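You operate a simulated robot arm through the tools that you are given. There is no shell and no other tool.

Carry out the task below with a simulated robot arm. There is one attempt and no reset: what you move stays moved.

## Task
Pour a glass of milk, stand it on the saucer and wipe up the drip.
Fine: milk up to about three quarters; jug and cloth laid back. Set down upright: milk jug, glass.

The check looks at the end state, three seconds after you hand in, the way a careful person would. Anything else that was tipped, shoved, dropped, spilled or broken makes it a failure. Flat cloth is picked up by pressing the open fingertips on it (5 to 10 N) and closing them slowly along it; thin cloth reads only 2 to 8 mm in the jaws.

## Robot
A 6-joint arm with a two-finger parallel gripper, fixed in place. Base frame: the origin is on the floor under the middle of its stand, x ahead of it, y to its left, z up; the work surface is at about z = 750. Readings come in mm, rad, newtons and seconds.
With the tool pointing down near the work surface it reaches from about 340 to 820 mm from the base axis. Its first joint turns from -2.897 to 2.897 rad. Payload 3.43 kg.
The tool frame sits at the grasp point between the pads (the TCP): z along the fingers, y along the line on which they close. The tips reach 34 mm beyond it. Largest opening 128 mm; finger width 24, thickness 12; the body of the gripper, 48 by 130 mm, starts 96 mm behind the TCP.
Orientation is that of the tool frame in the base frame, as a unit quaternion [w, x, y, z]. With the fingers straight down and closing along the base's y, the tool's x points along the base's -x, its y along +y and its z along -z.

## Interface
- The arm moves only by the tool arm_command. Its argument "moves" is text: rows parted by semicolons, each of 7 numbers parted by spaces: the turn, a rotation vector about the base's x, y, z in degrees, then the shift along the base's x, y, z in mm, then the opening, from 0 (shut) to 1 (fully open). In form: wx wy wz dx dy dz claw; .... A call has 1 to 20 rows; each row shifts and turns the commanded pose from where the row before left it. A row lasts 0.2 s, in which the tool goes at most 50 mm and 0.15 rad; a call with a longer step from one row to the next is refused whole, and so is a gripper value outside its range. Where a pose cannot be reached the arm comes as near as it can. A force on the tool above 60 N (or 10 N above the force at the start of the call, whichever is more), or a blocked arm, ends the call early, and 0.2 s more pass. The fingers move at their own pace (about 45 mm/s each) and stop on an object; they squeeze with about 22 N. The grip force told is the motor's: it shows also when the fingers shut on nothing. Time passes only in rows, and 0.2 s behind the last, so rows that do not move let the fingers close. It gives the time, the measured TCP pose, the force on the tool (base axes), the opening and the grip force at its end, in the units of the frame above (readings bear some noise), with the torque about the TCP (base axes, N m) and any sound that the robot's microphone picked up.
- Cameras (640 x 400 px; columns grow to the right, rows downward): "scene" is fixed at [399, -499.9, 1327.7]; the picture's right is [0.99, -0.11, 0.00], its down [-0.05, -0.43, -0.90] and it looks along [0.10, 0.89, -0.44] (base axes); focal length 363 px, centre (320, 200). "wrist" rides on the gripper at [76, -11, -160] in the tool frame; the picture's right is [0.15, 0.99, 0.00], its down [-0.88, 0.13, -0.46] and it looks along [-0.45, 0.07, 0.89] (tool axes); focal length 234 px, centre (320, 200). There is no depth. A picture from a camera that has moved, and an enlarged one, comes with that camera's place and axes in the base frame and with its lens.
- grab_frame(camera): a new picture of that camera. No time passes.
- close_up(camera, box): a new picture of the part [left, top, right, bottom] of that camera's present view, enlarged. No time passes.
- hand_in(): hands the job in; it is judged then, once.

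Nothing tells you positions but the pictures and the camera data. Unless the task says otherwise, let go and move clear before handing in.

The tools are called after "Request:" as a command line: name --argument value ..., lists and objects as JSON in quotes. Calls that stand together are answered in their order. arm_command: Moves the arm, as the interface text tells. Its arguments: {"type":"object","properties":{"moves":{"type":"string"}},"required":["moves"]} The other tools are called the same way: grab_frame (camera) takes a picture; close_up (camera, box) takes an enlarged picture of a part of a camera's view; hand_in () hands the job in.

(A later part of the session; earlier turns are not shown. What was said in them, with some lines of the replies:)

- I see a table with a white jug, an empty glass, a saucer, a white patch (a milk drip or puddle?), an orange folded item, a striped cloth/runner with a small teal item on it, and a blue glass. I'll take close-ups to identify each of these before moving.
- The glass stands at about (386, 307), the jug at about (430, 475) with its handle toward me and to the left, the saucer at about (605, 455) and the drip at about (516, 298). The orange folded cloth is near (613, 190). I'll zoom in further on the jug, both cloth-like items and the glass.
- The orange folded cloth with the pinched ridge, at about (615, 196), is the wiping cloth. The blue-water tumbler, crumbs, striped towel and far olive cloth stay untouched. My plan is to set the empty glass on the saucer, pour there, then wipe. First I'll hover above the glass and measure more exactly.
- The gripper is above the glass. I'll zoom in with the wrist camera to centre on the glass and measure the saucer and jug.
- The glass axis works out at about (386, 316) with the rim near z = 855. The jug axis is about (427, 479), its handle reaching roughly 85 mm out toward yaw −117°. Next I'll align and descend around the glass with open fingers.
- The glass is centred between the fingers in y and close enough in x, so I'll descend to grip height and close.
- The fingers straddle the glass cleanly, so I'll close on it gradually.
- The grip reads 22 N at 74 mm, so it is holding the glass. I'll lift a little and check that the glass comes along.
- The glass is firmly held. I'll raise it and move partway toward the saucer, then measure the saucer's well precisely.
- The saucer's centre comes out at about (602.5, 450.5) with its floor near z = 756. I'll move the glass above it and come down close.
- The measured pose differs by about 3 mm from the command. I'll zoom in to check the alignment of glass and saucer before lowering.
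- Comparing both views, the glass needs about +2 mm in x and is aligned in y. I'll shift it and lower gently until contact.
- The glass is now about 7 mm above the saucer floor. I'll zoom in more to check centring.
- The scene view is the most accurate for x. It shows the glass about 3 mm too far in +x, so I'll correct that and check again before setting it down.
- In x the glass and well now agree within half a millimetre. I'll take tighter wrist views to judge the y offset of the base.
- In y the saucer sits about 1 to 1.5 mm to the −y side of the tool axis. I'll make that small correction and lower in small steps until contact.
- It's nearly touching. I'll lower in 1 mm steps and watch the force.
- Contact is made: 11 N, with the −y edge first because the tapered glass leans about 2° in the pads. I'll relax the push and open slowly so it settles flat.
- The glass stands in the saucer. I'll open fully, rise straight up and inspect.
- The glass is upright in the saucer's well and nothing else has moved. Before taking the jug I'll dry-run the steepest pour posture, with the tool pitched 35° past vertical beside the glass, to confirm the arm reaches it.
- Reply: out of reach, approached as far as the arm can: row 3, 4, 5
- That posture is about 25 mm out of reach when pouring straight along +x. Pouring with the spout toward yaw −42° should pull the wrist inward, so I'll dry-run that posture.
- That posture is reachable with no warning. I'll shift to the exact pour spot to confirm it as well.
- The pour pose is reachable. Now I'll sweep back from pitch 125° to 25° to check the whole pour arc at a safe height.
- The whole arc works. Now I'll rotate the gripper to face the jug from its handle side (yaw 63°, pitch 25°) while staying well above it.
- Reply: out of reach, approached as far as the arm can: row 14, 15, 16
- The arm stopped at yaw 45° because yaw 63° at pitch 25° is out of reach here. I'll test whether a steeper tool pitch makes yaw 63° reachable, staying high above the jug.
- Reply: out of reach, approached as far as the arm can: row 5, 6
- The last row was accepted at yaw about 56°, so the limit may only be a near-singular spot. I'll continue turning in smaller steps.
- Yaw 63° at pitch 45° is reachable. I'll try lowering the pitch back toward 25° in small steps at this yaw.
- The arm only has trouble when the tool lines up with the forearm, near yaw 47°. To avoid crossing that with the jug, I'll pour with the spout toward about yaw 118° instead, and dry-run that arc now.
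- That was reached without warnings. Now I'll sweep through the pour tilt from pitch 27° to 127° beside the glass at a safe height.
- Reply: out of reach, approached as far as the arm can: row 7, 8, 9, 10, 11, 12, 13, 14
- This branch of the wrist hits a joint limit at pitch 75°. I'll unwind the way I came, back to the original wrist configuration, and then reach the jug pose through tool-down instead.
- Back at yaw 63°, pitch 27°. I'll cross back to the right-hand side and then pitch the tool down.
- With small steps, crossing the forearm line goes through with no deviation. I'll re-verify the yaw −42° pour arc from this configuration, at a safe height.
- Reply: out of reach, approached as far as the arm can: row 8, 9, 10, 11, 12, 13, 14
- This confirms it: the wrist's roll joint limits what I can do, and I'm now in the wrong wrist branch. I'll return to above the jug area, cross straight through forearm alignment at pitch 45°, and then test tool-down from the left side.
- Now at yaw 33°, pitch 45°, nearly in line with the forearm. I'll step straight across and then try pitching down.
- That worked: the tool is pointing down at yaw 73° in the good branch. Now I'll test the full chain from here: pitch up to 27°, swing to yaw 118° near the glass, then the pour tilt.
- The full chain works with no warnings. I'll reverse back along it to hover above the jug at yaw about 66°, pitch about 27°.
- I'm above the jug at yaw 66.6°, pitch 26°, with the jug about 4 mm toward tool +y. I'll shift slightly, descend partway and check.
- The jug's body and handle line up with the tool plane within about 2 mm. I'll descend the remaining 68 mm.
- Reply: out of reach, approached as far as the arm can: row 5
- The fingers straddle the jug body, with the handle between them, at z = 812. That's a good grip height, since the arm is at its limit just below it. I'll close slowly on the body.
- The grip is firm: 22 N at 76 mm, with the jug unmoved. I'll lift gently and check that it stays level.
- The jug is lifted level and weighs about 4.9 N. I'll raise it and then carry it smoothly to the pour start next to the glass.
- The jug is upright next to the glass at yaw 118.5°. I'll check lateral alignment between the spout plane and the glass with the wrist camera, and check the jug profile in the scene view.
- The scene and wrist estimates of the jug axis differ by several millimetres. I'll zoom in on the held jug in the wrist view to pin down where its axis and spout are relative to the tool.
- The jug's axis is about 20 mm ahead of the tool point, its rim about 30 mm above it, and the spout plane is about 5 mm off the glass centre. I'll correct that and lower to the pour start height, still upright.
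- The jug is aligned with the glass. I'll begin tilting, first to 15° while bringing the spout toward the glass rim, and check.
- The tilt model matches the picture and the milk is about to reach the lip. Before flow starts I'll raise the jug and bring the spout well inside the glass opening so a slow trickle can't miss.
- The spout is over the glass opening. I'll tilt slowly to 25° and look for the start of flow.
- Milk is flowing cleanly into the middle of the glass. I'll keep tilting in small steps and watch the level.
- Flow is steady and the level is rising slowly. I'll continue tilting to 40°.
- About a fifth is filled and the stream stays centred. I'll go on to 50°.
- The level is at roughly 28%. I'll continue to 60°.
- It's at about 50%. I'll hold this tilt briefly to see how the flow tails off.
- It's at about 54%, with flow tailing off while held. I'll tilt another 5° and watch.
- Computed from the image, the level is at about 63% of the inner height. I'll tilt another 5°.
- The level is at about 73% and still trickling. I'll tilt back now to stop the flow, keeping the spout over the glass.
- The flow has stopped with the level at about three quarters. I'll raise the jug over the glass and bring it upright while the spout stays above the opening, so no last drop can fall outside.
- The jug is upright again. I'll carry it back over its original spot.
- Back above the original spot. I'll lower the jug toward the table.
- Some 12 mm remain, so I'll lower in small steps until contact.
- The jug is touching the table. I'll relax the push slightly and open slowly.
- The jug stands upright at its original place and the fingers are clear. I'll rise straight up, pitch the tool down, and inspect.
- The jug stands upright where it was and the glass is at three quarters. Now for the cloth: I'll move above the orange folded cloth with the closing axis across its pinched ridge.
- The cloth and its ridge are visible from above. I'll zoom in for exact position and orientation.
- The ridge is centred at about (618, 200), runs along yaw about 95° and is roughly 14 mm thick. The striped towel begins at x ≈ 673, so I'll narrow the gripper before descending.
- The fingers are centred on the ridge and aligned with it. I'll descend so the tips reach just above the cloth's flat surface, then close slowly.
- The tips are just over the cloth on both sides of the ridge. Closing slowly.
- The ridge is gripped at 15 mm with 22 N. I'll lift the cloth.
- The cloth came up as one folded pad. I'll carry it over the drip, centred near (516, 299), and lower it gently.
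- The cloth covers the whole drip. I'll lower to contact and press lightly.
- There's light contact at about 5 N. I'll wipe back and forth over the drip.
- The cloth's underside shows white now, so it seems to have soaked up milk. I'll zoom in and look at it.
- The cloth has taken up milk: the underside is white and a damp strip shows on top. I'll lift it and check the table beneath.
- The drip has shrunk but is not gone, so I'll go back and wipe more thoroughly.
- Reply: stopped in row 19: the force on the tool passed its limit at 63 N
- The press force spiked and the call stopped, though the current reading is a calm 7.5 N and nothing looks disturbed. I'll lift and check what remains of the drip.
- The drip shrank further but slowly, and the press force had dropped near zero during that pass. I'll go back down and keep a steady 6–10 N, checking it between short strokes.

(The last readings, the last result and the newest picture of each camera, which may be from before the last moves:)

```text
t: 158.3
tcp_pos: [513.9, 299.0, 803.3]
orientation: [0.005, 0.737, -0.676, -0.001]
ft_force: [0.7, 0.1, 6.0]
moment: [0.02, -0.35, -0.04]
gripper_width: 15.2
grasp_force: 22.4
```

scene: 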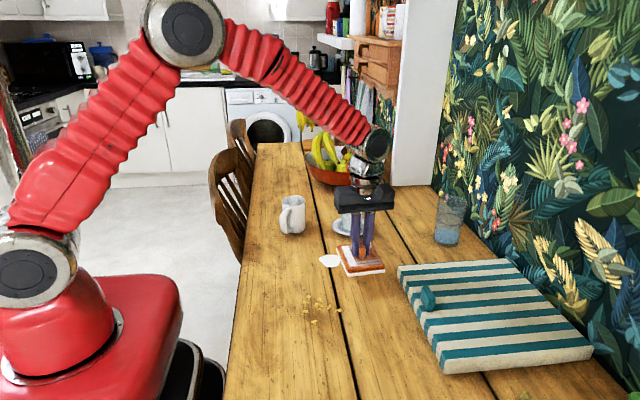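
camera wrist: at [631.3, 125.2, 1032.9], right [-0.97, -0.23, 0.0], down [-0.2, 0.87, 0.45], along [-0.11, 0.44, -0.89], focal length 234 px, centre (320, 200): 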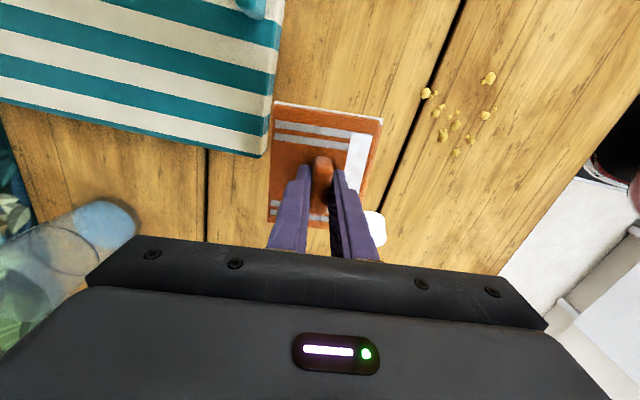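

It's at 6 N. Now longer strokes across the drip, reading the force as I go.

Request:
arm_command --moves "0 0 0 10 0 -0.2 0; 0 0 0 12 0 0 0; 0 0 0 12 0 0 0; 0 0 0 10 0 0 0; 0 0 0 0 0 0 0"

Request:
arm_command --moves "0 0 0 -10 0 0 0; 0 0 0 -12 0 0 0; 0 0 0 -12 0 0 0; 0 0 0 -12 0 0 0; 0 0 0 -12 0 0 0; 0 0 0 -12 0 0 0; 0 0 0 -12 0 0 0; 0 0 0 -10 0 0 0; 0 0 0 0 0 0 0"

Request:
close_up --camera "scene" --box '[270, 200, 400, 310]'

```text
t: 159.5
tcp_pos: [556.8, 299.2, 801.6]
orientation: [0.004, 0.738, -0.675, -0.002]
ft_force: [-13.0, 0.6, 31.4]
moment: [0.08, -0.02, 0.0]
gripper_width: 15.1
grasp_force: 22.0
```

```text
t: 161.5
tcp_pos: [467.6, 299.4, 801.5]
orientation: [0.004, 0.737, -0.676, -0.002]
ft_force: [12.7, 1.1, 26.9]
moment: [0.19, -0.68, -0.05]
gripper_width: 15.1
grasp_force: 22.4
```

```text
3.64 times, centred on (335, 255) of scene
camera zoom: at [399.0, -499.9, 1327.7], right [0.99, -0.11, 0.0], down [-0.05, -0.43, -0.9], along [0.1, 0.89, -0.44], focal length 1319 px, centre (266, 0)
```

zoom: 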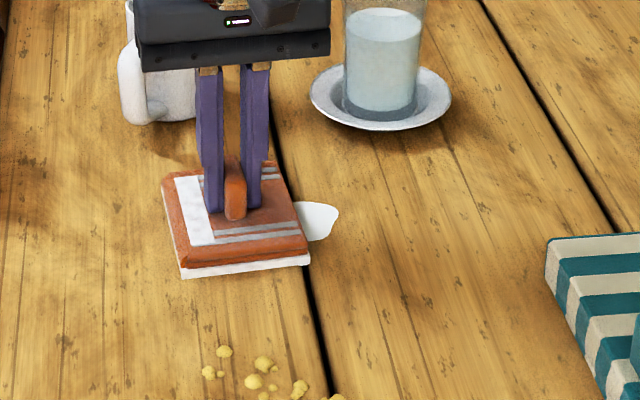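

The force rises to about 27 N while sliding, which is still acceptable but more than I want. I'll ease up slightly and keep stroking over the remaining patch.

Request:
arm_command --moves "0 0 0 10 0 0.5 0; 0 0 0 12 0 0 0; 0 0 0 12 0 0 0; 0 0 0 12 0 0 0; 0 0 0 12 0 0 0; 0 0 0 12 0 0 0; 0 0 0 12 0 0 0; 0 0 0 12 0 0 0; 0 0 0 10 0 0 0; 0 0 0 0 0 0 0"

Request:
close_up --camera "scene" --box '[270, 200, 400, 310]'

```text
t: 163.7
tcp_pos: [570.7, 298.3, 801.4]
orientation: [0.003, 0.737, -0.676, -0.002]
ft_force: [-7.8, -0.7, 24.8]
moment: [0.04, -0.21, 0.01]
gripper_width: 15.2
grasp_force: 22.0
```

```text
3.64 times, centred on (335, 255) of scene
camera zoom: at [399.0, -499.9, 1327.7], right [0.99, -0.11, 0.0], down [-0.05, -0.43, -0.9], along [0.1, 0.89, -0.44], focal length 1319 px, centre (266, 0)
```

zoom: 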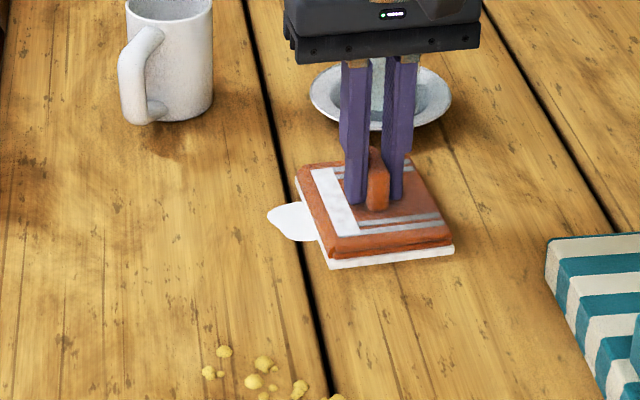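

The patch is down to about 40% of its original area, so wiping is working. More strokes.

Request:
arm_command --moves "0 0 0 -10 0 0 0; 0 0 0 -14 0 0 0; 0 0 0 -14 0 0 0; 0 0 0 -14 0 0 0; 0 0 0 -14 0 0 0; 0 0 0 -14 0 0 0; 0 0 0 -14 0 0 0; 0 0 0 -10 0 0 0; 0 0 0 10 0 0 0; 0 0 0 14 0 0 0; 0 0 0 14 0 0 0; 0 0 0 14 0 0 0; 0 0 0 14 0 0 0; 0 0 0 14 0 0 0; 0 0 0 14 0 0 0; 0 0 0 10 0 0 0; 0 0 0 0 0 0 0"

Request:
close_up --camera "scene" --box '[270, 200, 400, 310]'

```text
t: 167.3
tcp_pos: [570.3, 298.4, 801.4]
orientation: [0.004, 0.738, -0.675, -0.001]
ft_force: [-5.2, -0.2, 15.3]
moment: [0.07, -0.35, 0.04]
gripper_width: 15.1
grasp_force: 22.1
```

```text
3.64 times, centred on (335, 255) of scene
camera zoom: at [399.0, -499.9, 1327.7], right [0.99, -0.11, 0.0], down [-0.05, -0.43, -0.9], along [0.1, 0.89, -0.44], focal length 1319 px, centre (266, 0)
```

zoom: 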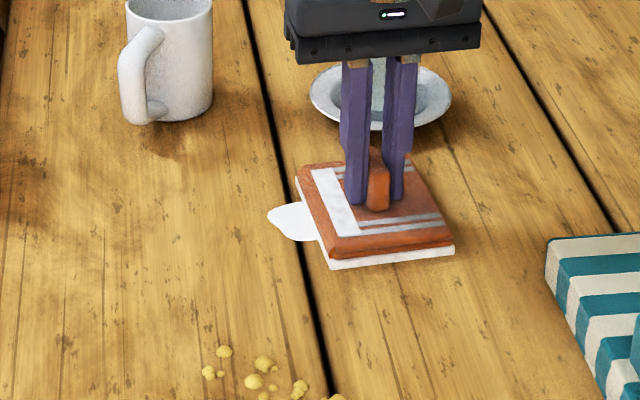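

The last pass barely changed it. I'll zoom in on the cloth and remaining patch to understand what is happening.

Request:
close_up --camera "scene" --box '[320, 240, 400, 285]'

Request:
arm_command --moves "0 0 0 0 0 5 0; 0 0 0 0 0 15 0; 0 0 0 10 -10 15 0; 0 0 0 20 -30 5 0; 0 0 0 20 -30 0 0; 0 0 0 10 -20 0 0; 0 0 0 0 0 0 0"

Request:
close_up --camera "scene" --box '[310, 235, 370, 280]'

Request:
grab_frame --camera "wrist"

```text
8.00 times, centred on (360, 262) of scene
camera zoom: at [399.0, -499.9, 1327.7], right [0.99, -0.11, 0.0], down [-0.05, -0.43, -0.9], along [0.1, 0.89, -0.44], focal length 2902 px, centre (0, -300)
```

zoom: 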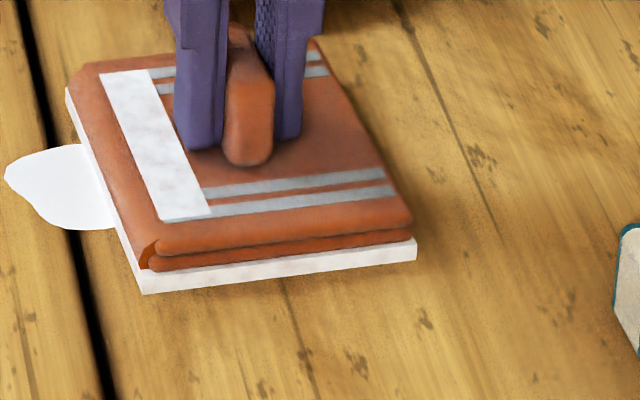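

```text
t: 168.9
tcp_pos: [631.2, 207.4, 841.4]
orientation: [0.004, 0.737, -0.676, -0.002]
ft_force: [-0.2, 0.1, -0.1]
moment: [-0.01, 0.01, -0.02]
gripper_width: 15.0
grasp_force: 22.0
```

```text
8.89 times, centred on (340, 258) of scene
camera zoom: at [399.0, -499.9, 1327.7], right [0.99, -0.11, 0.0], down [-0.05, -0.43, -0.9], along [0.1, 0.89, -0.44], focal length 3225 px, centre (142, -311)
```

zoom: 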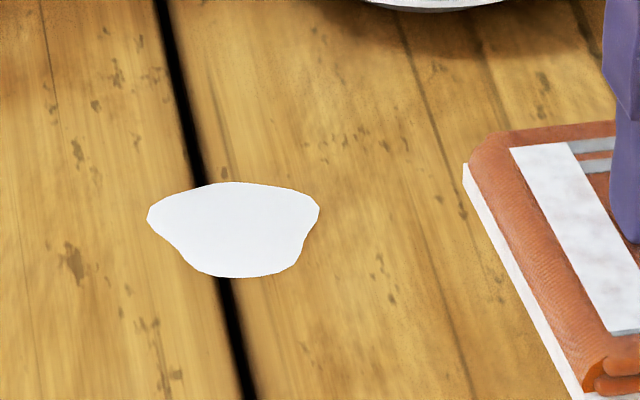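

```text
taken
camera wrist: at [650.5, 133.1, 1001.4], right [-0.97, -0.23, 0.01], down [-0.2, 0.87, 0.45], along [-0.11, 0.44, -0.89], focal length 234 px, centre (320, 200)
```

wrist: 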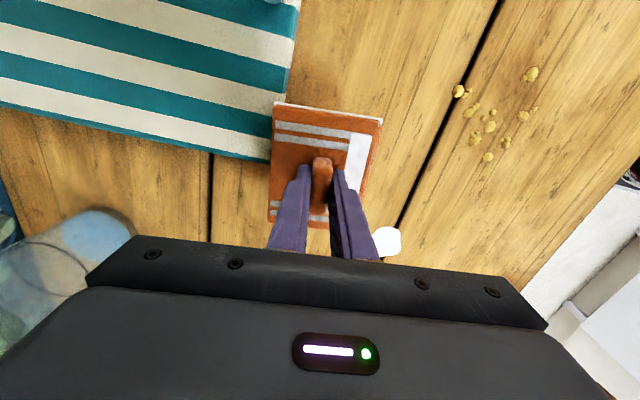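

The patch is at about 39% of its area. The gentle first pass (about 5 N, slow) removed the most, so I'll repeat that: light pressure, slow short strokes.

Request:
arm_command --moves "0 0 0 -16 10 5 0; 0 0 0 -25 20 0 0; 0 0 0 -25 20 0 0; 0 0 0 -25 20 0 0; 0 0 0 -17 14 0 0; 0 0 0 -8 7 0 0; 0 0 0 0 0 -20 0; 0 0 0 0 0 -15 0; 0 0 0 0 0 -5 0; 0 0 0 0 0 -2 0; 0 0 0 0 0 0 0"

Request:
arm_command --moves "0 0 0 0 0 -0.7 0; 0 0 0 0 0 0 0"

```text
t: 171.3
tcp_pos: [516.7, 298.1, 805.2]
orientation: [0.005, 0.737, -0.676, -0.001]
ft_force: [0.0, 0.3, 0.2]
moment: [0.01, 0.03, 0.0]
gripper_width: 15.0
grasp_force: 21.7
```

```text
t: 171.9
tcp_pos: [515.9, 298.7, 803.8]
orientation: [0.004, 0.737, -0.676, -0.002]
ft_force: [0.0, -0.9, -0.1]
moment: [-0.03, 0.02, 0.0]
gripper_width: 14.9
grasp_force: 21.7
```

Request:
arm_command --moves "0 0 0 0 0 -0.7 0; 0 0 0 0 0 0 0"

Request:
arm_command --moves "0 0 0 0 0 -0.5 0; 0 0 0 0 0 0 0"

Request:
arm_command --moves "0 0 0 0 0 -0.4 0; 0 0 0 0 0 0 0"

```text
t: 172.5
tcp_pos: [517.0, 297.6, 802.7]
orientation: [0.004, 0.737, -0.676, -0.002]
ft_force: [-0.1, -1.4, -0.1]
moment: [0.03, 0.02, -0.03]
gripper_width: 15.0
grasp_force: 22.1
```

```text
t: 173.1
tcp_pos: [515.8, 299.0, 802.3]
orientation: [0.005, 0.737, -0.676, -0.001]
ft_force: [-0.2, -1.5, 3.9]
moment: [0.04, -0.2, -0.06]
gripper_width: 15.3
grasp_force: 21.7
```

```text
t: 173.7
tcp_pos: [516.8, 299.0, 802.3]
orientation: [0.004, 0.737, -0.676, -0.002]
ft_force: [0.0, -2.5, 4.6]
moment: [0.02, -0.28, -0.07]
gripper_width: 15.3
grasp_force: 21.9
```

It's at 4.6 N. Slow short strokes now.

Request:
arm_command --moves "0 0 0 6 0 0 0; 0 0 0 6 0 0 0; 0 0 0 6 0 0 0; 0 0 0 -6 0 0 0; 0 0 0 -6 0 0 0; 0 0 0 -6 0 0 0; 0 0 0 -6 0 0 0; 0 0 0 -6 0 0 0; 0 0 0 -6 0 0 0; 0 0 0 6 0 0 0; 0 0 0 6 0 0 0; 0 0 0 6 0 0 0; 0 0 0 0 0 0 0"

Request:
arm_command --moves "0 0 0 0 6 0 0; 0 0 0 0 6 0 0; 0 0 0 0 6 0 0; 0 0 0 0 -6 0 0; 0 0 0 0 -6 0 0; 0 0 0 0 -6 0 0; 0 0 0 0 -6 0 0; 0 0 0 0 -6 0 0; 0 0 0 0 -6 0 0; 0 0 0 0 6 0 0; 0 0 0 0 6 0 0; 0 0 0 0 6 0 0; 0 0 0 0 0 0 0"

Request:
arm_command --moves "0 0 0 0 0 10 0; 0 0 0 0 0 20 0; 0 0 0 14 -10 5 0; 0 0 0 28 -20 0 0; 0 0 0 28 -25 0 0; 0 0 0 14 -20 0 0; 0 0 0 0 0 0 0"

Request:
close_up --camera "scene" --box '[310, 235, 370, 280]'

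```text
t: 176.5
tcp_pos: [516.9, 300.0, 801.9]
orientation: [0.004, 0.737, -0.675, -0.003]
ft_force: [-5.4, 2.1, 10.0]
moment: [0.13, -0.23, 0.07]
gripper_width: 14.9
grasp_force: 21.9
```

```text
t: 179.3
tcp_pos: [513.3, 298.4, 800.7]
orientation: [0.004, 0.737, -0.676, -0.002]
ft_force: [1.0, -7.5, 18.9]
moment: [-0.25, -0.48, -0.07]
gripper_width: 15.2
grasp_force: 22.3
```

```text
t: 180.9
tcp_pos: [599.4, 225.3, 835.3]
orientation: [0.005, 0.737, -0.676, -0.002]
ft_force: [0.4, 1.1, -0.6]
moment: [0.01, -0.01, 0.03]
gripper_width: 15.0
grasp_force: 22.4
```

```text
8.89 times, centred on (340, 258) of scene
camera zoom: at [399.0, -499.9, 1327.7], right [0.99, -0.11, 0.0], down [-0.05, -0.43, -0.9], along [0.1, 0.89, -0.44], focal length 3225 px, centre (142, -311)
```

zoom: 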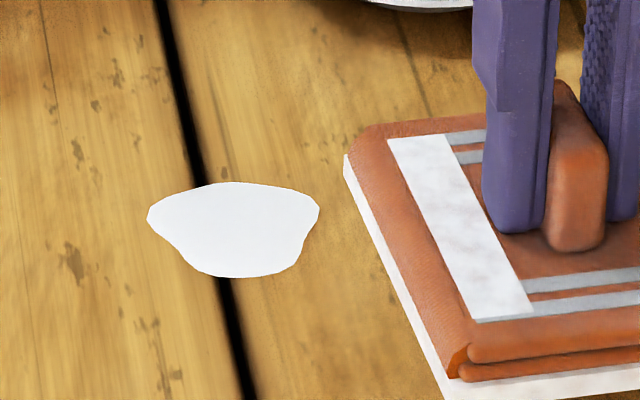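

There's no change at all this time, so the cloth's used side seems to be saturated. I'll look at the underside by raising the cloth and tilting it toward the scene camera.

Request:
arm_command --moves "0 0 0 -15 0 30 0; 0 0 0 -25 0 40 0; 0 0 0 -25 0 40 0; 0 0 0 -25 0 40 0; 0 0 0 -25 0 40 0; 0 0 0 -25 0 40 0; 0 0 0 -15 0 30 0; 0 0 0 0 0 0 0"

Request:
arm_command --moves "-6 0 0 0 0 0 0; -6 0 0 0 0 0 0; -6 0 0 0 0 0 0; -6 0 0 0 0 0 0; -6 0 0 0 0 0 0; -6 0 0 0 0 0 0; 0 0 0 0 0 0 0"

Request:
grab_frame --camera "scene"

```text
t: 182.7
tcp_pos: [444.0, 225.1, 1095.1]
orientation: [0.005, 0.737, -0.676, -0.002]
ft_force: [0.3, 0.3, -0.9]
moment: [0.02, 0.0, 0.01]
gripper_width: 15.0
grasp_force: 22.0
```

```text
t: 184.3
tcp_pos: [443.5, 224.0, 1097.0]
orientation: [0.233, 0.699, -0.643, 0.208]
ft_force: [0.7, -0.7, -0.6]
moment: [-0.03, -0.01, -0.01]
gripper_width: 15.0
grasp_force: 21.5
```

```text
taken
```

scene: 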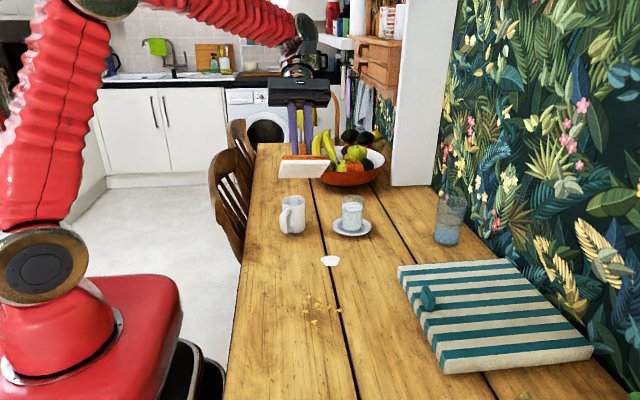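

Request:
close_up --camera "scene" --box '[255, 130, 345, 195]'

Request:
close_up --camera "scene" --box '[400, 255, 480, 330]'

```text
6.15 times, centred on (300, 162) of scene
camera zoom: at [399.0, -499.9, 1327.7], right [0.99, -0.11, 0.0], down [-0.05, -0.43, -0.9], along [0.1, 0.89, -0.44], focal length 2233 px, centre (443, 431)
```

zoom: 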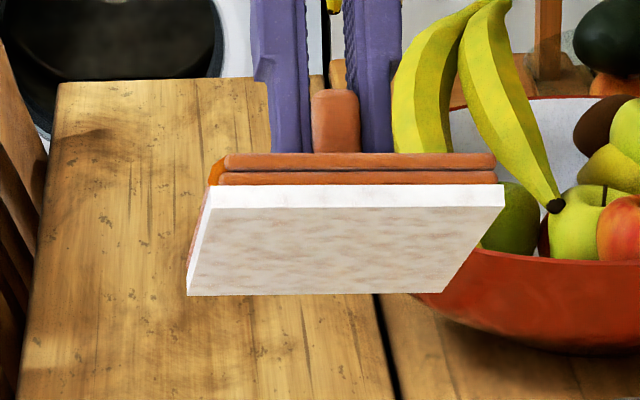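

```text
5.33 times, centred on (440, 292) of scene
camera zoom: at [399.0, -499.9, 1327.7], right [0.99, -0.11, 0.0], down [-0.05, -0.43, -0.9], along [0.1, 0.89, -0.44], focal length 1935 px, centre (-320, -293)
```

zoom: 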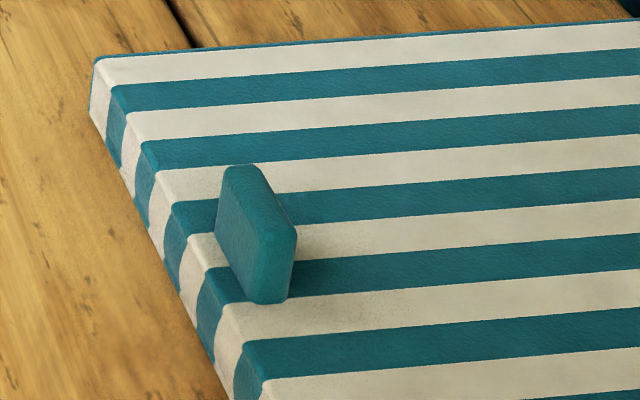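

The whole bottom layer is soaked white. I'll look at the cloth's structure more closely from the side and with the wrist camera, and take another look at the other cloths.

Request:
close_up --camera "scene" --box '[278, 148, 330, 182]'

Request:
grab_frame --camera "wrist"

Request:
close_up --camera "wrist" --box '[240, 80, 400, 240]'

```text
11.76 times, centred on (304, 165) of scene
camera zoom: at [399.0, -499.9, 1327.7], right [0.99, -0.11, 0.0], down [-0.05, -0.43, -0.9], along [0.1, 0.89, -0.44], focal length 4268 px, centre (508, 612)
```

zoom: 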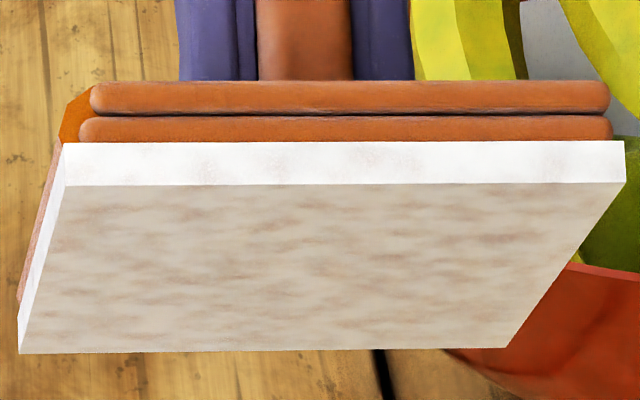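

```text
taken
camera wrist: at [463.6, 258.4, 1269.4], right [-0.97, -0.18, 0.14], down [-0.2, 0.97, -0.14], along [-0.11, -0.17, -0.98], focal length 234 px, centre (320, 200)
```

wrist: 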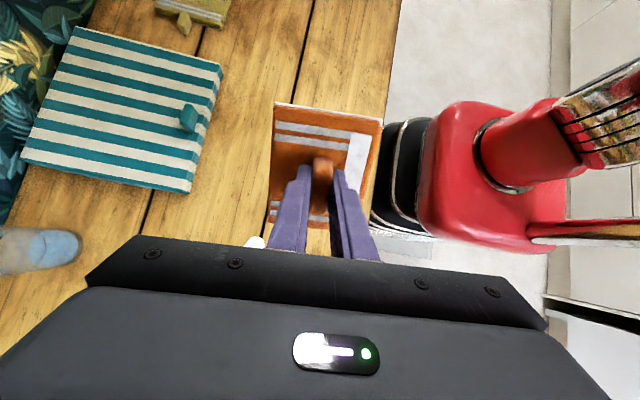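

```text
2.50 times, centred on (320, 160) of wrist
camera zoom: at [463.6, 258.4, 1269.4], right [-0.97, -0.18, 0.14], down [-0.2, 0.97, -0.14], along [-0.11, -0.17, -0.98], focal length 585 px, centre (320, 300)
```

zoom: 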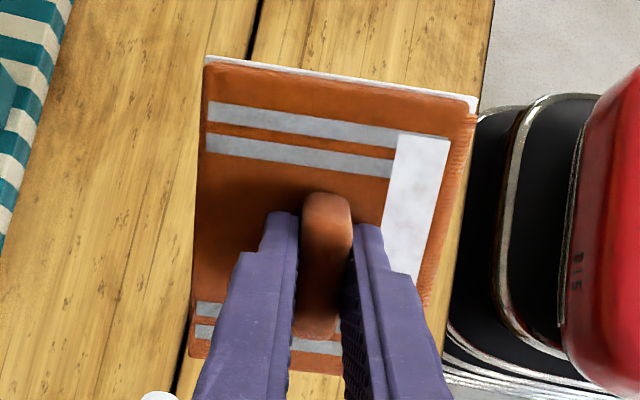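

The underside is uniformly soaked. I'll get a better look at the other textile items from here before deciding how to remove the rest.

Request:
close_up --camera "wrist" --box '[0, 0, 260, 170]'

Request:
close_up --camera "wrist" --box '[130, 0, 250, 60]'

Request:
close_up --camera "scene" --box '[310, 235, 370, 280]'

```text
2.35 times, centred on (130, 85) of wrist
camera zoom: at [463.6, 258.4, 1269.4], right [-0.97, -0.18, 0.14], down [-0.2, 0.97, -0.14], along [-0.11, -0.17, -0.98], focal length 551 px, centre (767, 471)
```

zoom: 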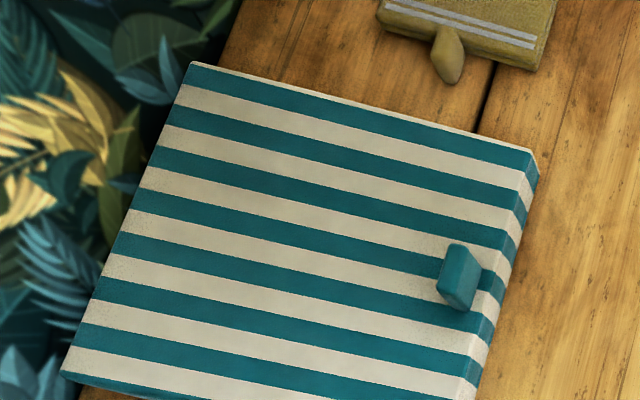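

```text
5.33 times, centred on (190, 30) of wrist
camera zoom: at [463.6, 258.4, 1269.4], right [-0.97, -0.18, 0.14], down [-0.2, 0.97, -0.14], along [-0.11, -0.17, -0.98], focal length 1249 px, centre (1013, 1107)
```

zoom: 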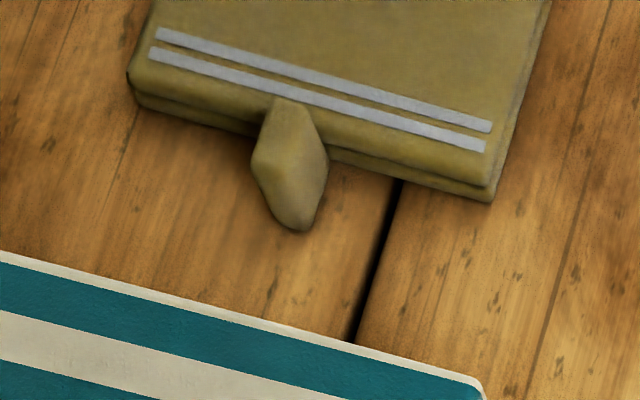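

```text
8.89 times, centred on (340, 258) of scene
camera zoom: at [399.0, -499.9, 1327.7], right [0.99, -0.11, 0.0], down [-0.05, -0.43, -0.9], along [0.1, 0.89, -0.44], focal length 3225 px, centre (142, -311)
```

zoom: 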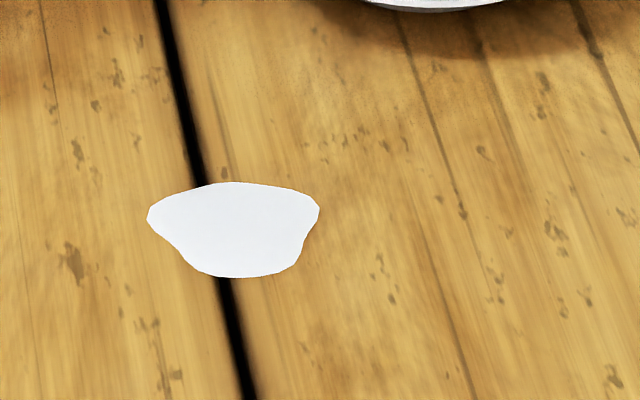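

The puddle only stops shrinking when I repeat the same path, which suggests liquid is lifted mainly near the cloth's pressed edges and corners, and those never crossed the middle of the drip. I'll level the cloth again and run its back edge across the centre of the patch.

Request:
arm_command --moves "6 0 0 0 0 0 0; 6 0 0 0 0 0 0; 6 0 0 0 0 0 0; 6 0 0 0 0 0 0; 6 0 0 0 0 0 0; 6 0 0 0 0 0 0; 0 0 0 0 0 0 0"

Request:
arm_command --moves "0 0 0 10 3 -35 0; 0 0 0 12 3 -40 0; 0 0 0 12 3 -40 0; 0 0 0 12 3 -40 0; 0 0 0 12 3 -40 0; 0 0 0 12 2 -40 0; 0 0 0 2 1 -30 0; 0 0 0 0 0 -15 0; 0 0 0 0 0 -6 0; 0 0 0 0 0 0 0; 0 0 0 0 0 0 0"

Request:
close_up --camera "scene" --box '[270, 200, 400, 310]'

```text
t: 185.9
tcp_pos: [443.7, 225.0, 1095.9]
orientation: [0.004, 0.737, -0.676, -0.002]
ft_force: [0.3, -0.2, -0.2]
moment: [0.0, 0.01, 0.0]
gripper_width: 15.1
grasp_force: 21.2
```

```text
t: 188.3
tcp_pos: [517.2, 243.9, 810.5]
orientation: [0.005, 0.738, -0.675, -0.001]
ft_force: [0.1, 0.1, -0.6]
moment: [-0.02, 0.0, -0.03]
gripper_width: 15.0
grasp_force: 22.1
```

```text
3.64 times, centred on (335, 255) of scene
camera zoom: at [399.0, -499.9, 1327.7], right [0.99, -0.11, 0.0], down [-0.05, -0.43, -0.9], along [0.1, 0.89, -0.44], focal length 1319 px, centre (266, 0)
```

zoom: 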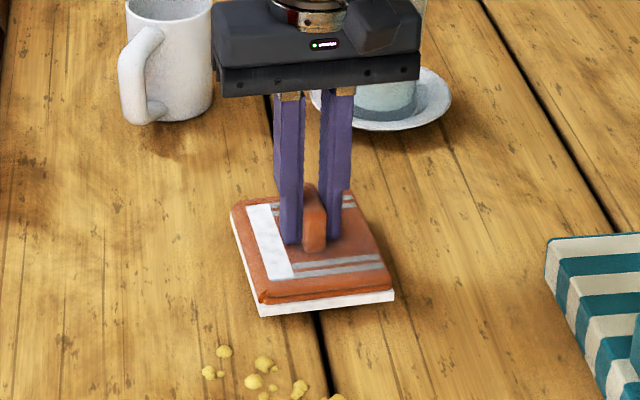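

The cloth is lined up with its back edge over the patch centre. Lowering to light contact.

Request:
arm_command --moves "0 0 0 0 0 -4 0; 0 0 0 0 0 -2 0; 0 0 0 0 0 0 0"

Request:
arm_command --moves "0 0 0 0 0 -1 0; 0 0 0 0 0 0 0"

Request:
arm_command --moves "0 0 0 0 0 -0.7 0; 0 0 0 0 0 0 0"

```text
t: 189.1
tcp_pos: [515.6, 242.7, 803.6]
orientation: [0.005, 0.738, -0.675, -0.002]
ft_force: [-0.6, 0.7, 0.2]
moment: [0.04, 0.01, 0.0]
gripper_width: 14.9
grasp_force: 22.0
```

```text
t: 189.7
tcp_pos: [515.2, 242.7, 804.3]
orientation: [0.005, 0.737, -0.676, -0.002]
ft_force: [-0.1, 0.1, -0.5]
moment: [-0.01, 0.02, 0.0]
gripper_width: 15.0
grasp_force: 21.2
```

```text
t: 190.3
tcp_pos: [514.8, 242.6, 802.7]
orientation: [0.005, 0.737, -0.676, -0.002]
ft_force: [0.0, -0.5, -0.6]
moment: [0.0, -0.01, -0.02]
gripper_width: 15.0
grasp_force: 21.5
```

Request:
arm_command --moves "0 0 0 0 0 -0.7 0; 0 0 0 0 0 0 0"

Request:
arm_command --moves "0 0 0 0 0 -0.5 0; 0 0 0 0 0 0 0"

```text
t: 190.9
tcp_pos: [516.3, 241.5, 803.1]
orientation: [0.004, 0.736, -0.676, -0.002]
ft_force: [-3.1, 1.3, 4.8]
moment: [0.17, -0.14, 0.08]
gripper_width: 14.8
grasp_force: 21.8
```

```text
t: 191.5
tcp_pos: [516.6, 240.9, 802.7]
orientation: [0.004, 0.737, -0.676, -0.001]
ft_force: [-4.1, -1.5, 11.8]
moment: [0.0, -0.28, 0.02]
gripper_width: 15.2
grasp_force: 21.7
```

The force is about 12 N. Sweeping the edge sideways over the patch.

Request:
arm_command --moves "0 0 0 10 0 0 0; 0 0 0 10 0 0 0; 0 0 0 10 0 0 0; 0 0 0 10 0 0 0; 0 0 0 -10 0 0 0; 0 0 0 -10 0 0 0; 0 0 0 -10 0 0 0; 0 0 0 -10 0 0 0; 0 0 0 -10 0 0 0; 0 0 0 -10 0 0 0; 0 0 0 -10 0 0 0; 0 0 0 -10 0 0 0; 0 0 0 0 0 0 0"

Request:
close_up --camera "scene" --box '[270, 200, 400, 310]'

```text
t: 194.3
tcp_pos: [475.0, 242.8, 802.2]
orientation: [0.004, 0.737, -0.676, -0.002]
ft_force: [5.0, -0.5, 11.9]
moment: [0.05, -0.5, 0.02]
gripper_width: 15.5
grasp_force: 22.0
```

```text
3.64 times, centred on (335, 255) of scene
camera zoom: at [399.0, -499.9, 1327.7], right [0.99, -0.11, 0.0], down [-0.05, -0.43, -0.9], along [0.1, 0.89, -0.44], focal length 1319 px, centre (266, 0)
```

zoom: 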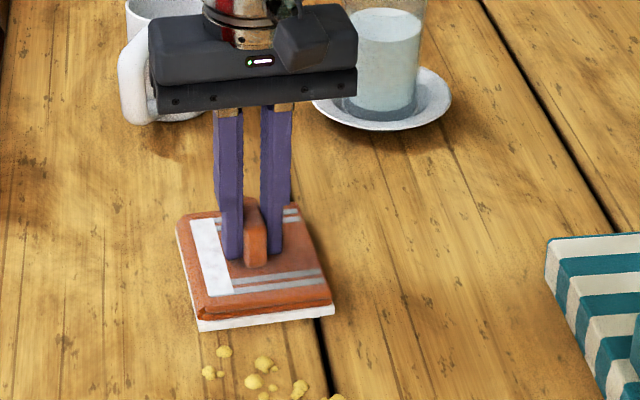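

The part of the patch that should be visible beside the cloth is gone, so the edge sweep works. I'll lift and look.

Request:
arm_command --moves "0 0 0 0 0 8 0; 0 0 0 0 0 20 0; 0 0 0 20 0 15 0; 0 0 0 30 -5 0 0; 0 0 0 30 -10 0 0; 0 0 0 30 -15 0 0; 0 0 0 10 -5 0 0; 0 0 0 0 0 0 0"

Request:
close_up --camera "scene" --box '[310, 235, 370, 280]'

Request:
grab_frame --camera "scene"

```text
t: 196.1
tcp_pos: [593.8, 207.0, 844.9]
orientation: [0.005, 0.738, -0.675, -0.003]
ft_force: [0.2, 0.9, -0.4]
moment: [0.0, -0.02, 0.0]
gripper_width: 14.9
grasp_force: 22.0
```

```text
8.89 times, centred on (340, 258) of scene
camera zoom: at [399.0, -499.9, 1327.7], right [0.99, -0.11, 0.0], down [-0.05, -0.43, -0.9], along [0.1, 0.89, -0.44], focal length 3225 px, centre (142, -311)
```

zoom: 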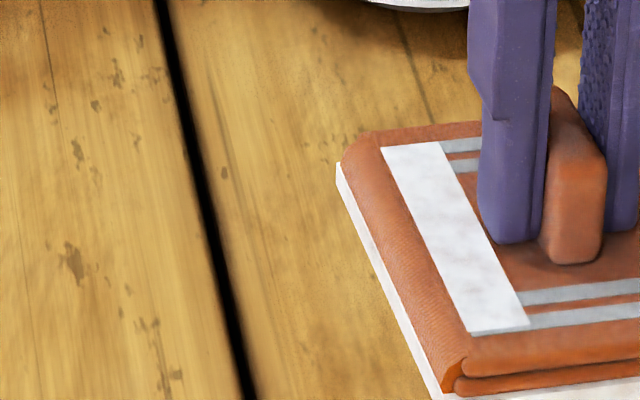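

```text
taken
```

scene: 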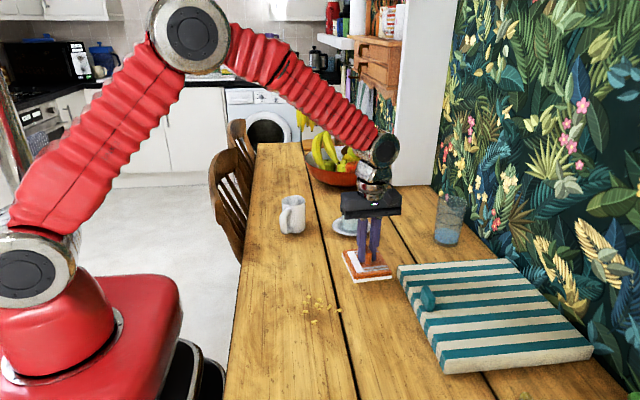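

The drip is completely gone. Now I'll lay the cloth back at its original place, about (617.5, 198).

Request:
arm_command --moves "0 0 0 8 -3 0 0; 0 0 0 10 -4 0 0; 0 0 0 5.5 -2 -5 0; 0 0 0 0 0 -15 0; 0 0 0 0 0 -12 0; 0 0 0 0 0 -5 0; 0 0 0 0 0 0 0; 0 0 0 0 0 0 0"

Request:
close_up --camera "scene" --box '[330, 220, 430, 305]'

```text
t: 197.9
tcp_pos: [619.4, 197.4, 807.7]
orientation: [0.005, 0.738, -0.675, -0.002]
ft_force: [0.3, -0.3, -0.2]
moment: [0.0, -0.02, -0.04]
gripper_width: 15.0
grasp_force: 22.9
```

```text
4.71 times, centred on (380, 262) of scene
camera zoom: at [399.0, -499.9, 1327.7], right [0.99, -0.11, 0.0], down [-0.05, -0.43, -0.9], along [0.1, 0.89, -0.44], focal length 1707 px, centre (38, -94)
```

zoom: 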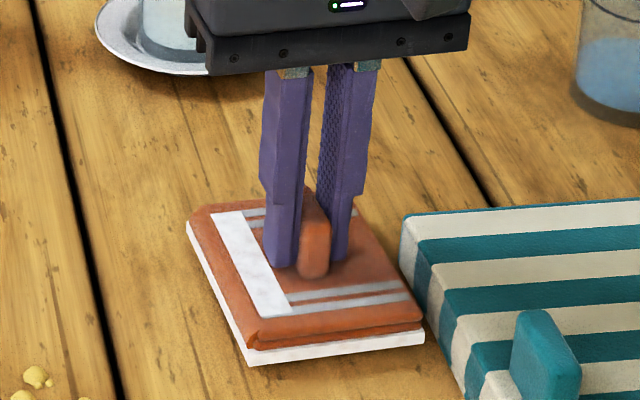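

It's within a few millimetres of where it lay. I'll nudge it slightly and lower to the table.

Request:
arm_command --moves "0 0 0 -2 2 -2 0; 0 0 0 0 0 -1 0; 0 0 0 0 0 0 0"

Request:
arm_command --moves "0 0 0 0 0 -1 0; 0 0 0 0 0 0 0"

Request:
arm_command --moves "0 0 0 0 0 -0.7 0; 0 0 0 0 0 0 0"

```text
t: 198.7
tcp_pos: [616.3, 198.9, 804.1]
orientation: [0.005, 0.738, -0.675, -0.001]
ft_force: [0.1, -0.3, -0.6]
moment: [0.01, -0.04, 0.01]
gripper_width: 15.1
grasp_force: 22.0
```

```text
t: 199.3
tcp_pos: [619.2, 199.6, 803.3]
orientation: [0.005, 0.737, -0.676, -0.003]
ft_force: [0.8, 0.4, 0.0]
moment: [0.0, 0.02, 0.03]
gripper_width: 15.1
grasp_force: 22.1
```

```text
t: 199.9
tcp_pos: [617.8, 199.4, 802.8]
orientation: [0.004, 0.737, -0.676, -0.001]
ft_force: [0.1, -0.8, 0.1]
moment: [0.03, 0.01, -0.02]
gripper_width: 15.2
grasp_force: 22.0
```

Request:
arm_command --moves "0 0 0 0 0 -0.7 0; 0 0 0 0 0 0 0"

Request:
close_up --camera "scene" --box '[330, 220, 430, 305]'

```text
t: 200.5
tcp_pos: [618.5, 199.3, 803.5]
orientation: [0.004, 0.737, -0.675, -0.002]
ft_force: [-1.5, -1.8, 4.0]
moment: [0.04, -0.14, -0.04]
gripper_width: 15.3
grasp_force: 22.3
```

```text
4.71 times, centred on (380, 262) of scene
camera zoom: at [399.0, -499.9, 1327.7], right [0.99, -0.11, 0.0], down [-0.05, -0.43, -0.9], along [0.1, 0.89, -0.44], focal length 1707 px, centre (38, -94)
```

zoom: 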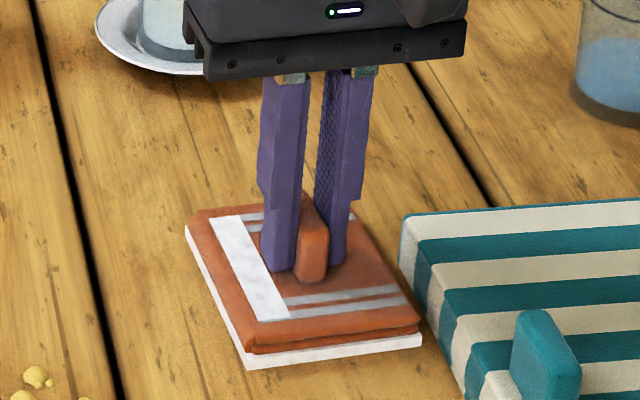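

The cloth is down at its original spot. I'll open the fingers gently and rise.

Request:
arm_command --moves "0 0 0 0 0 0 0.15; 0 0 0 0 0 0 0.2; 0 0 0 0 0 0 0.28; 0 0 0 0 0 0 0.35; 0 0 0 0 0 0 0.35; 0 0 0 0 0 8 0.35; 0 0 0 0 0 20 0.35; 0 0 0 0 0 30 0.35; 0 0 0 0 0 40 0.35; 0 0 0 0 0 40 0.35; 0 0 0 0 0 40 0.35; 0 0 0 0 0 0 0.35"

Request:
grab_frame --camera "scene"

Request:
grab_frame --camera "wrist"

```text
t: 203.1
tcp_pos: [615.9, 201.7, 981.1]
orientation: [0.005, 0.737, -0.676, -0.002]
ft_force: [-0.8, 0.1, 0.9]
moment: [0.0, 0.02, 0.0]
gripper_width: 44.8
grasp_force: 0.0
```

```text
taken
```

scene: 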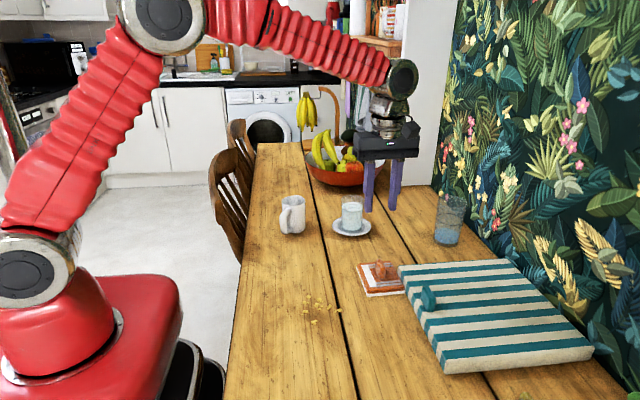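

```text
taken
camera wrist: at [634.9, 127.6, 1140.7], right [-0.97, -0.23, 0.01], down [-0.2, 0.87, 0.45], along [-0.11, 0.44, -0.89], focal length 234 px, centre (320, 200)
```

wrist: 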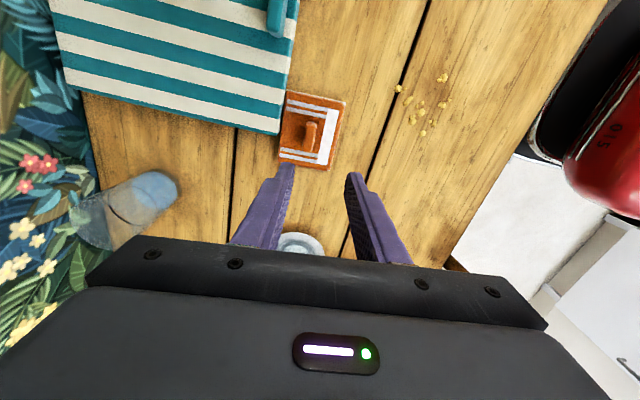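

The cloth is released. I'll zoom in to check its position against the towel, and check every other item.

Request:
close_up --camera "scene" --box '[330, 220, 430, 305]'

Request:
close_up --camera "scene" --box '[240, 180, 400, 280]'

Request:
close_up --camera "scene" --box '[290, 285, 350, 330]'

Request:
close_up --camera "wrist" --box '[260, 70, 370, 190]'

```text
4.71 times, centred on (380, 262) of scene
camera zoom: at [399.0, -499.9, 1327.7], right [0.99, -0.11, 0.0], down [-0.05, -0.43, -0.9], along [0.1, 0.89, -0.44], focal length 1707 px, centre (38, -94)
```

zoom: 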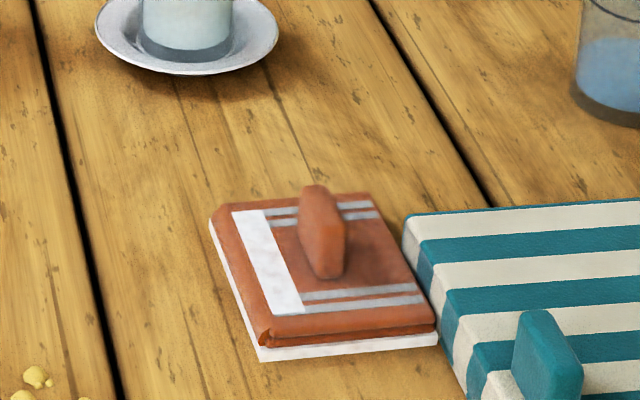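

```text
4.00 times, centred on (320, 230) of scene
camera zoom: at [399.0, -499.9, 1327.7], right [0.99, -0.11, 0.0], down [-0.05, -0.43, -0.9], along [0.1, 0.89, -0.44], focal length 1451 px, centre (320, 80)
```

zoom: 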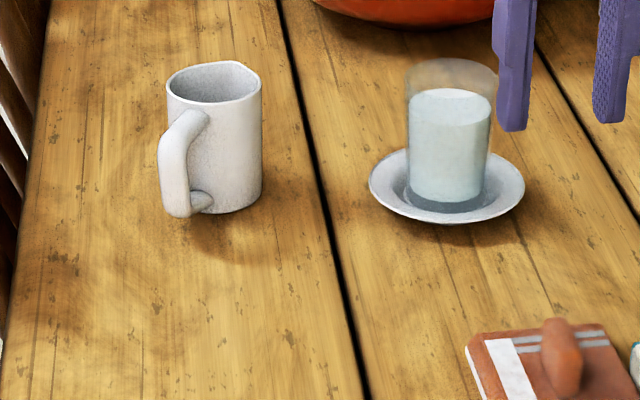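

```text
8.89 times, centred on (320, 308) of scene
camera zoom: at [399.0, -499.9, 1327.7], right [0.99, -0.11, 0.0], down [-0.05, -0.43, -0.9], along [0.1, 0.89, -0.44], focal length 3225 px, centre (320, -756)
```

zoom: 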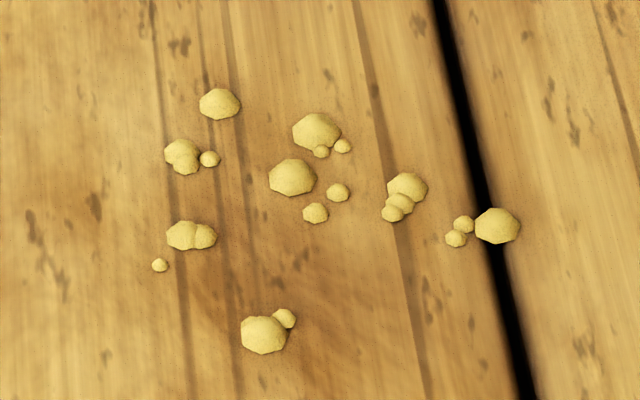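

```text
3.33 times, centred on (315, 130) of wrist
camera zoom: at [634.9, 127.6, 1140.7], right [-0.97, -0.23, 0.01], down [-0.2, 0.87, 0.45], along [-0.11, 0.44, -0.89], focal length 781 px, centre (337, 433)
```

zoom: 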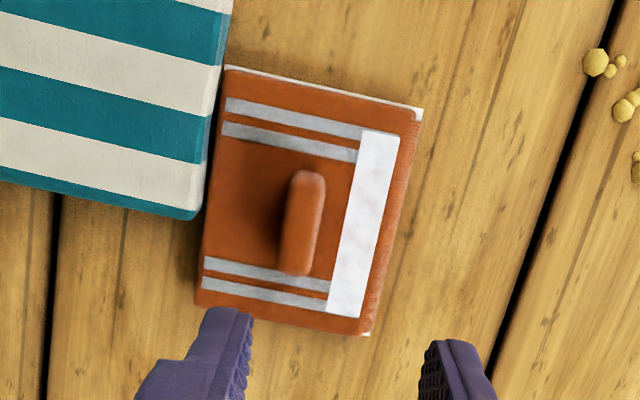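

The cloth shifted about 7 mm toward the towel as the fingers opened. I'll check whether the towel moved, using the same crop as before.

Request:
close_up --camera "scene" --box '[400, 255, 480, 330]'

Request:
close_up --camera "scene" --box '[340, 250, 420, 300]'

Request:
close_up --camera "scene" --box '[340, 180, 600, 380]'

```text
5.33 times, centred on (440, 292) of scene
camera zoom: at [399.0, -499.9, 1327.7], right [0.99, -0.11, 0.0], down [-0.05, -0.43, -0.9], along [0.1, 0.89, -0.44], focal length 1935 px, centre (-320, -293)
```

zoom: 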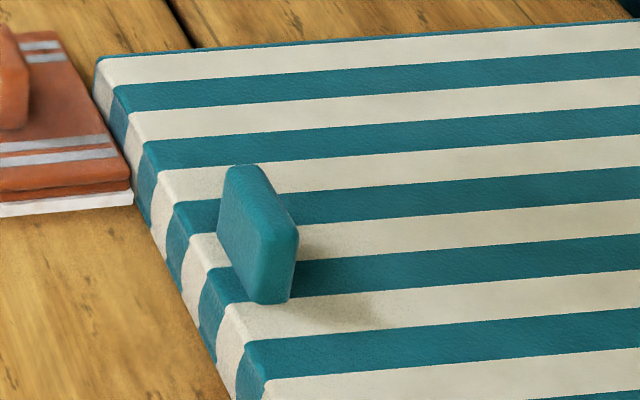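

```text
8.00 times, centred on (380, 275) of scene
camera zoom: at [399.0, -499.9, 1327.7], right [0.99, -0.11, 0.0], down [-0.05, -0.43, -0.9], along [0.1, 0.89, -0.44], focal length 2902 px, centre (-160, -400)
```

zoom: 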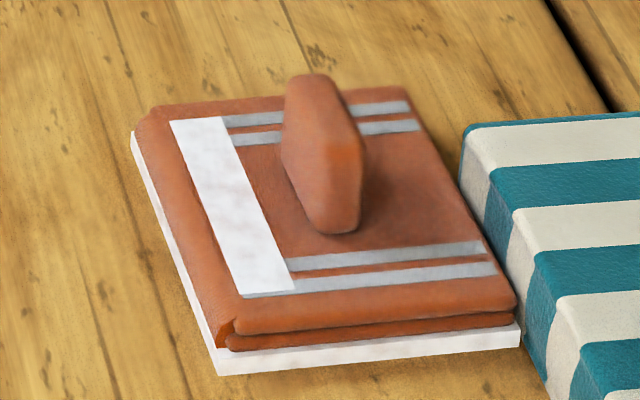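

```text
2.00 times, centred on (470, 280) of scene
camera zoom: at [399.0, -499.9, 1327.7], right [0.99, -0.11, 0.0], down [-0.05, -0.43, -0.9], along [0.1, 0.89, -0.44], focal length 726 px, centre (20, 40)
```

zoom: 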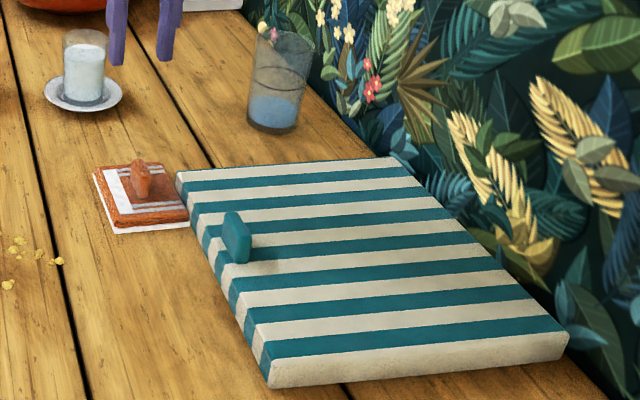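

The towel moved only about 1 mm, within image noise, and the cloth lies flat within about 8 mm of its start. The jug, glass, saucer and crumbs look right. I'll move the arm clear and do a last check of the glass and the former drip area.

Request:
arm_command --moves "0 0 0 -10 0 20 0.5; 0 0 0 -25 0 25 0.7; 0 0 0 -30 0 25 0.9; 0 0 0 -30 0 20 1; 0 0 0 -25 0 10 1; 0 0 0 0 0 0 1; 0 0 0 0 0 0 1"

Request:
grab_frame --camera "scene"

Request:
close_up --camera "scene" --box '[330, 190, 374, 240]'

Request:
close_up --camera "scene" --box '[270, 230, 420, 310]'

Request:
grab_frame --camera "wrist"

```text
t: 204.7
tcp_pos: [495.5, 201.1, 1079.9]
orientation: [0.005, 0.737, -0.676, -0.001]
ft_force: [-0.4, 0.4, -0.1]
moment: [-0.02, 0.01, 0.01]
gripper_width: 127.9
grasp_force: 0.0
```

```text
taken
```

scene: 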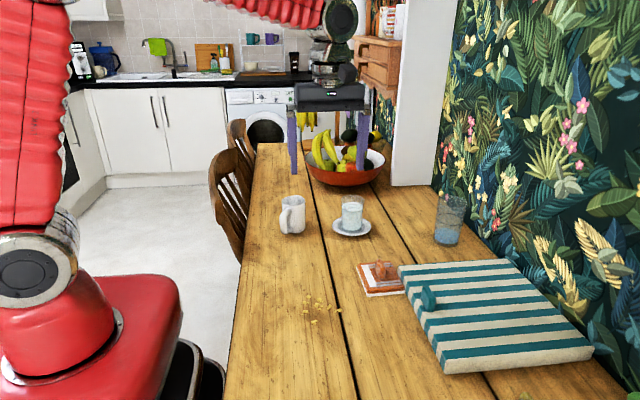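

```text
8.00 times, centred on (352, 215) of scene
camera zoom: at [399.0, -499.9, 1327.7], right [0.99, -0.11, 0.0], down [-0.05, -0.43, -0.9], along [0.1, 0.89, -0.44], focal length 2902 px, centre (64, 80)
```

zoom: 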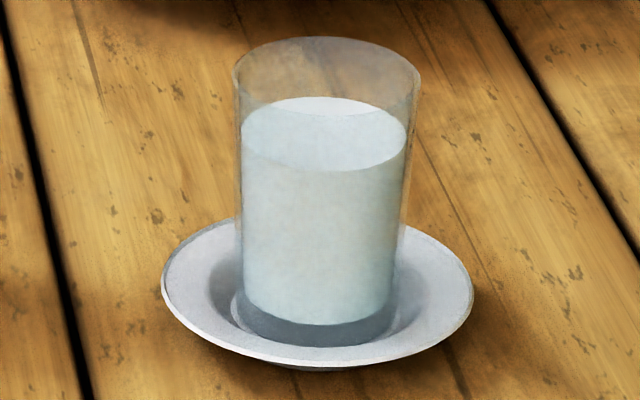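

```text
4.27 times, centred on (345, 270) of scene
camera zoom: at [399.0, -499.9, 1327.7], right [0.99, -0.11, 0.0], down [-0.05, -0.43, -0.9], along [0.1, 0.89, -0.44], focal length 1548 px, centre (213, -99)
```

zoom: 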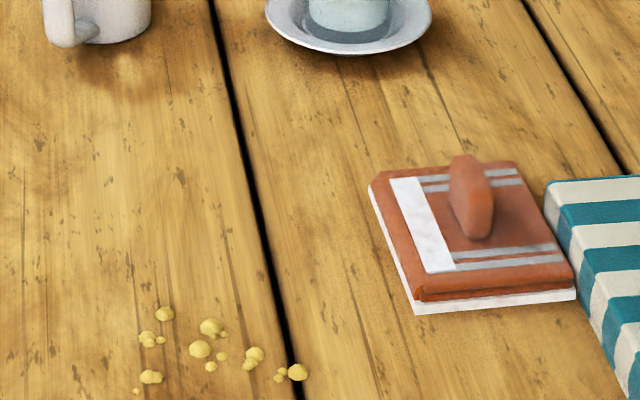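

```text
taken
camera wrist: at [515.4, 126.9, 1240.1], right [-0.97, -0.23, 0.01], down [-0.2, 0.87, 0.45], along [-0.11, 0.44, -0.89], focal length 234 px, centre (320, 200)
```

wrist: 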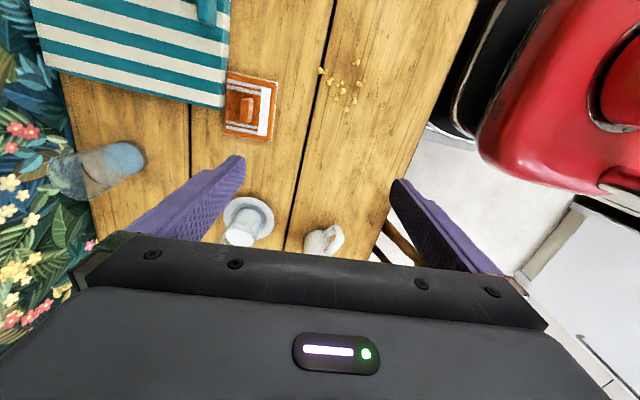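

The glass stands upright on the saucer at about three quarters full, the jug is upright at its original place, and the table is clean. The cloth lies flat about 8 mm from where it started, next to the towel, which moved by roughly 1 mm at most. The arm is clear, so I'm handing in.

Request:
hand_in

```text
The job is handed in.
```

The glass is poured to about three quarters and stands upright on the saucer, and the drip is wiped up. I handed the job in with the arm moved clear; no result has come back yet.

- **Jug:** it stands upright within about 3 mm of its original place, and I saw no milk spilled around the glass or jug.
- **Cloth:** I used the orange one. It lies flat but soaked with milk, about 8 mm from where it started, because it slid as the fingers opened.
- **Striped towel:** the cloth now lies right up against it. Comparing pictures, the towel may have been nudged by about 1 mm when the cloth slid.
- **Force stop:** one wiping stroke hit the 60 N limit (63 N) and stopped early. Nothing looked disturbed afterwards.

The crumbs, saucer and blue-water glass look unmoved in the pictures.
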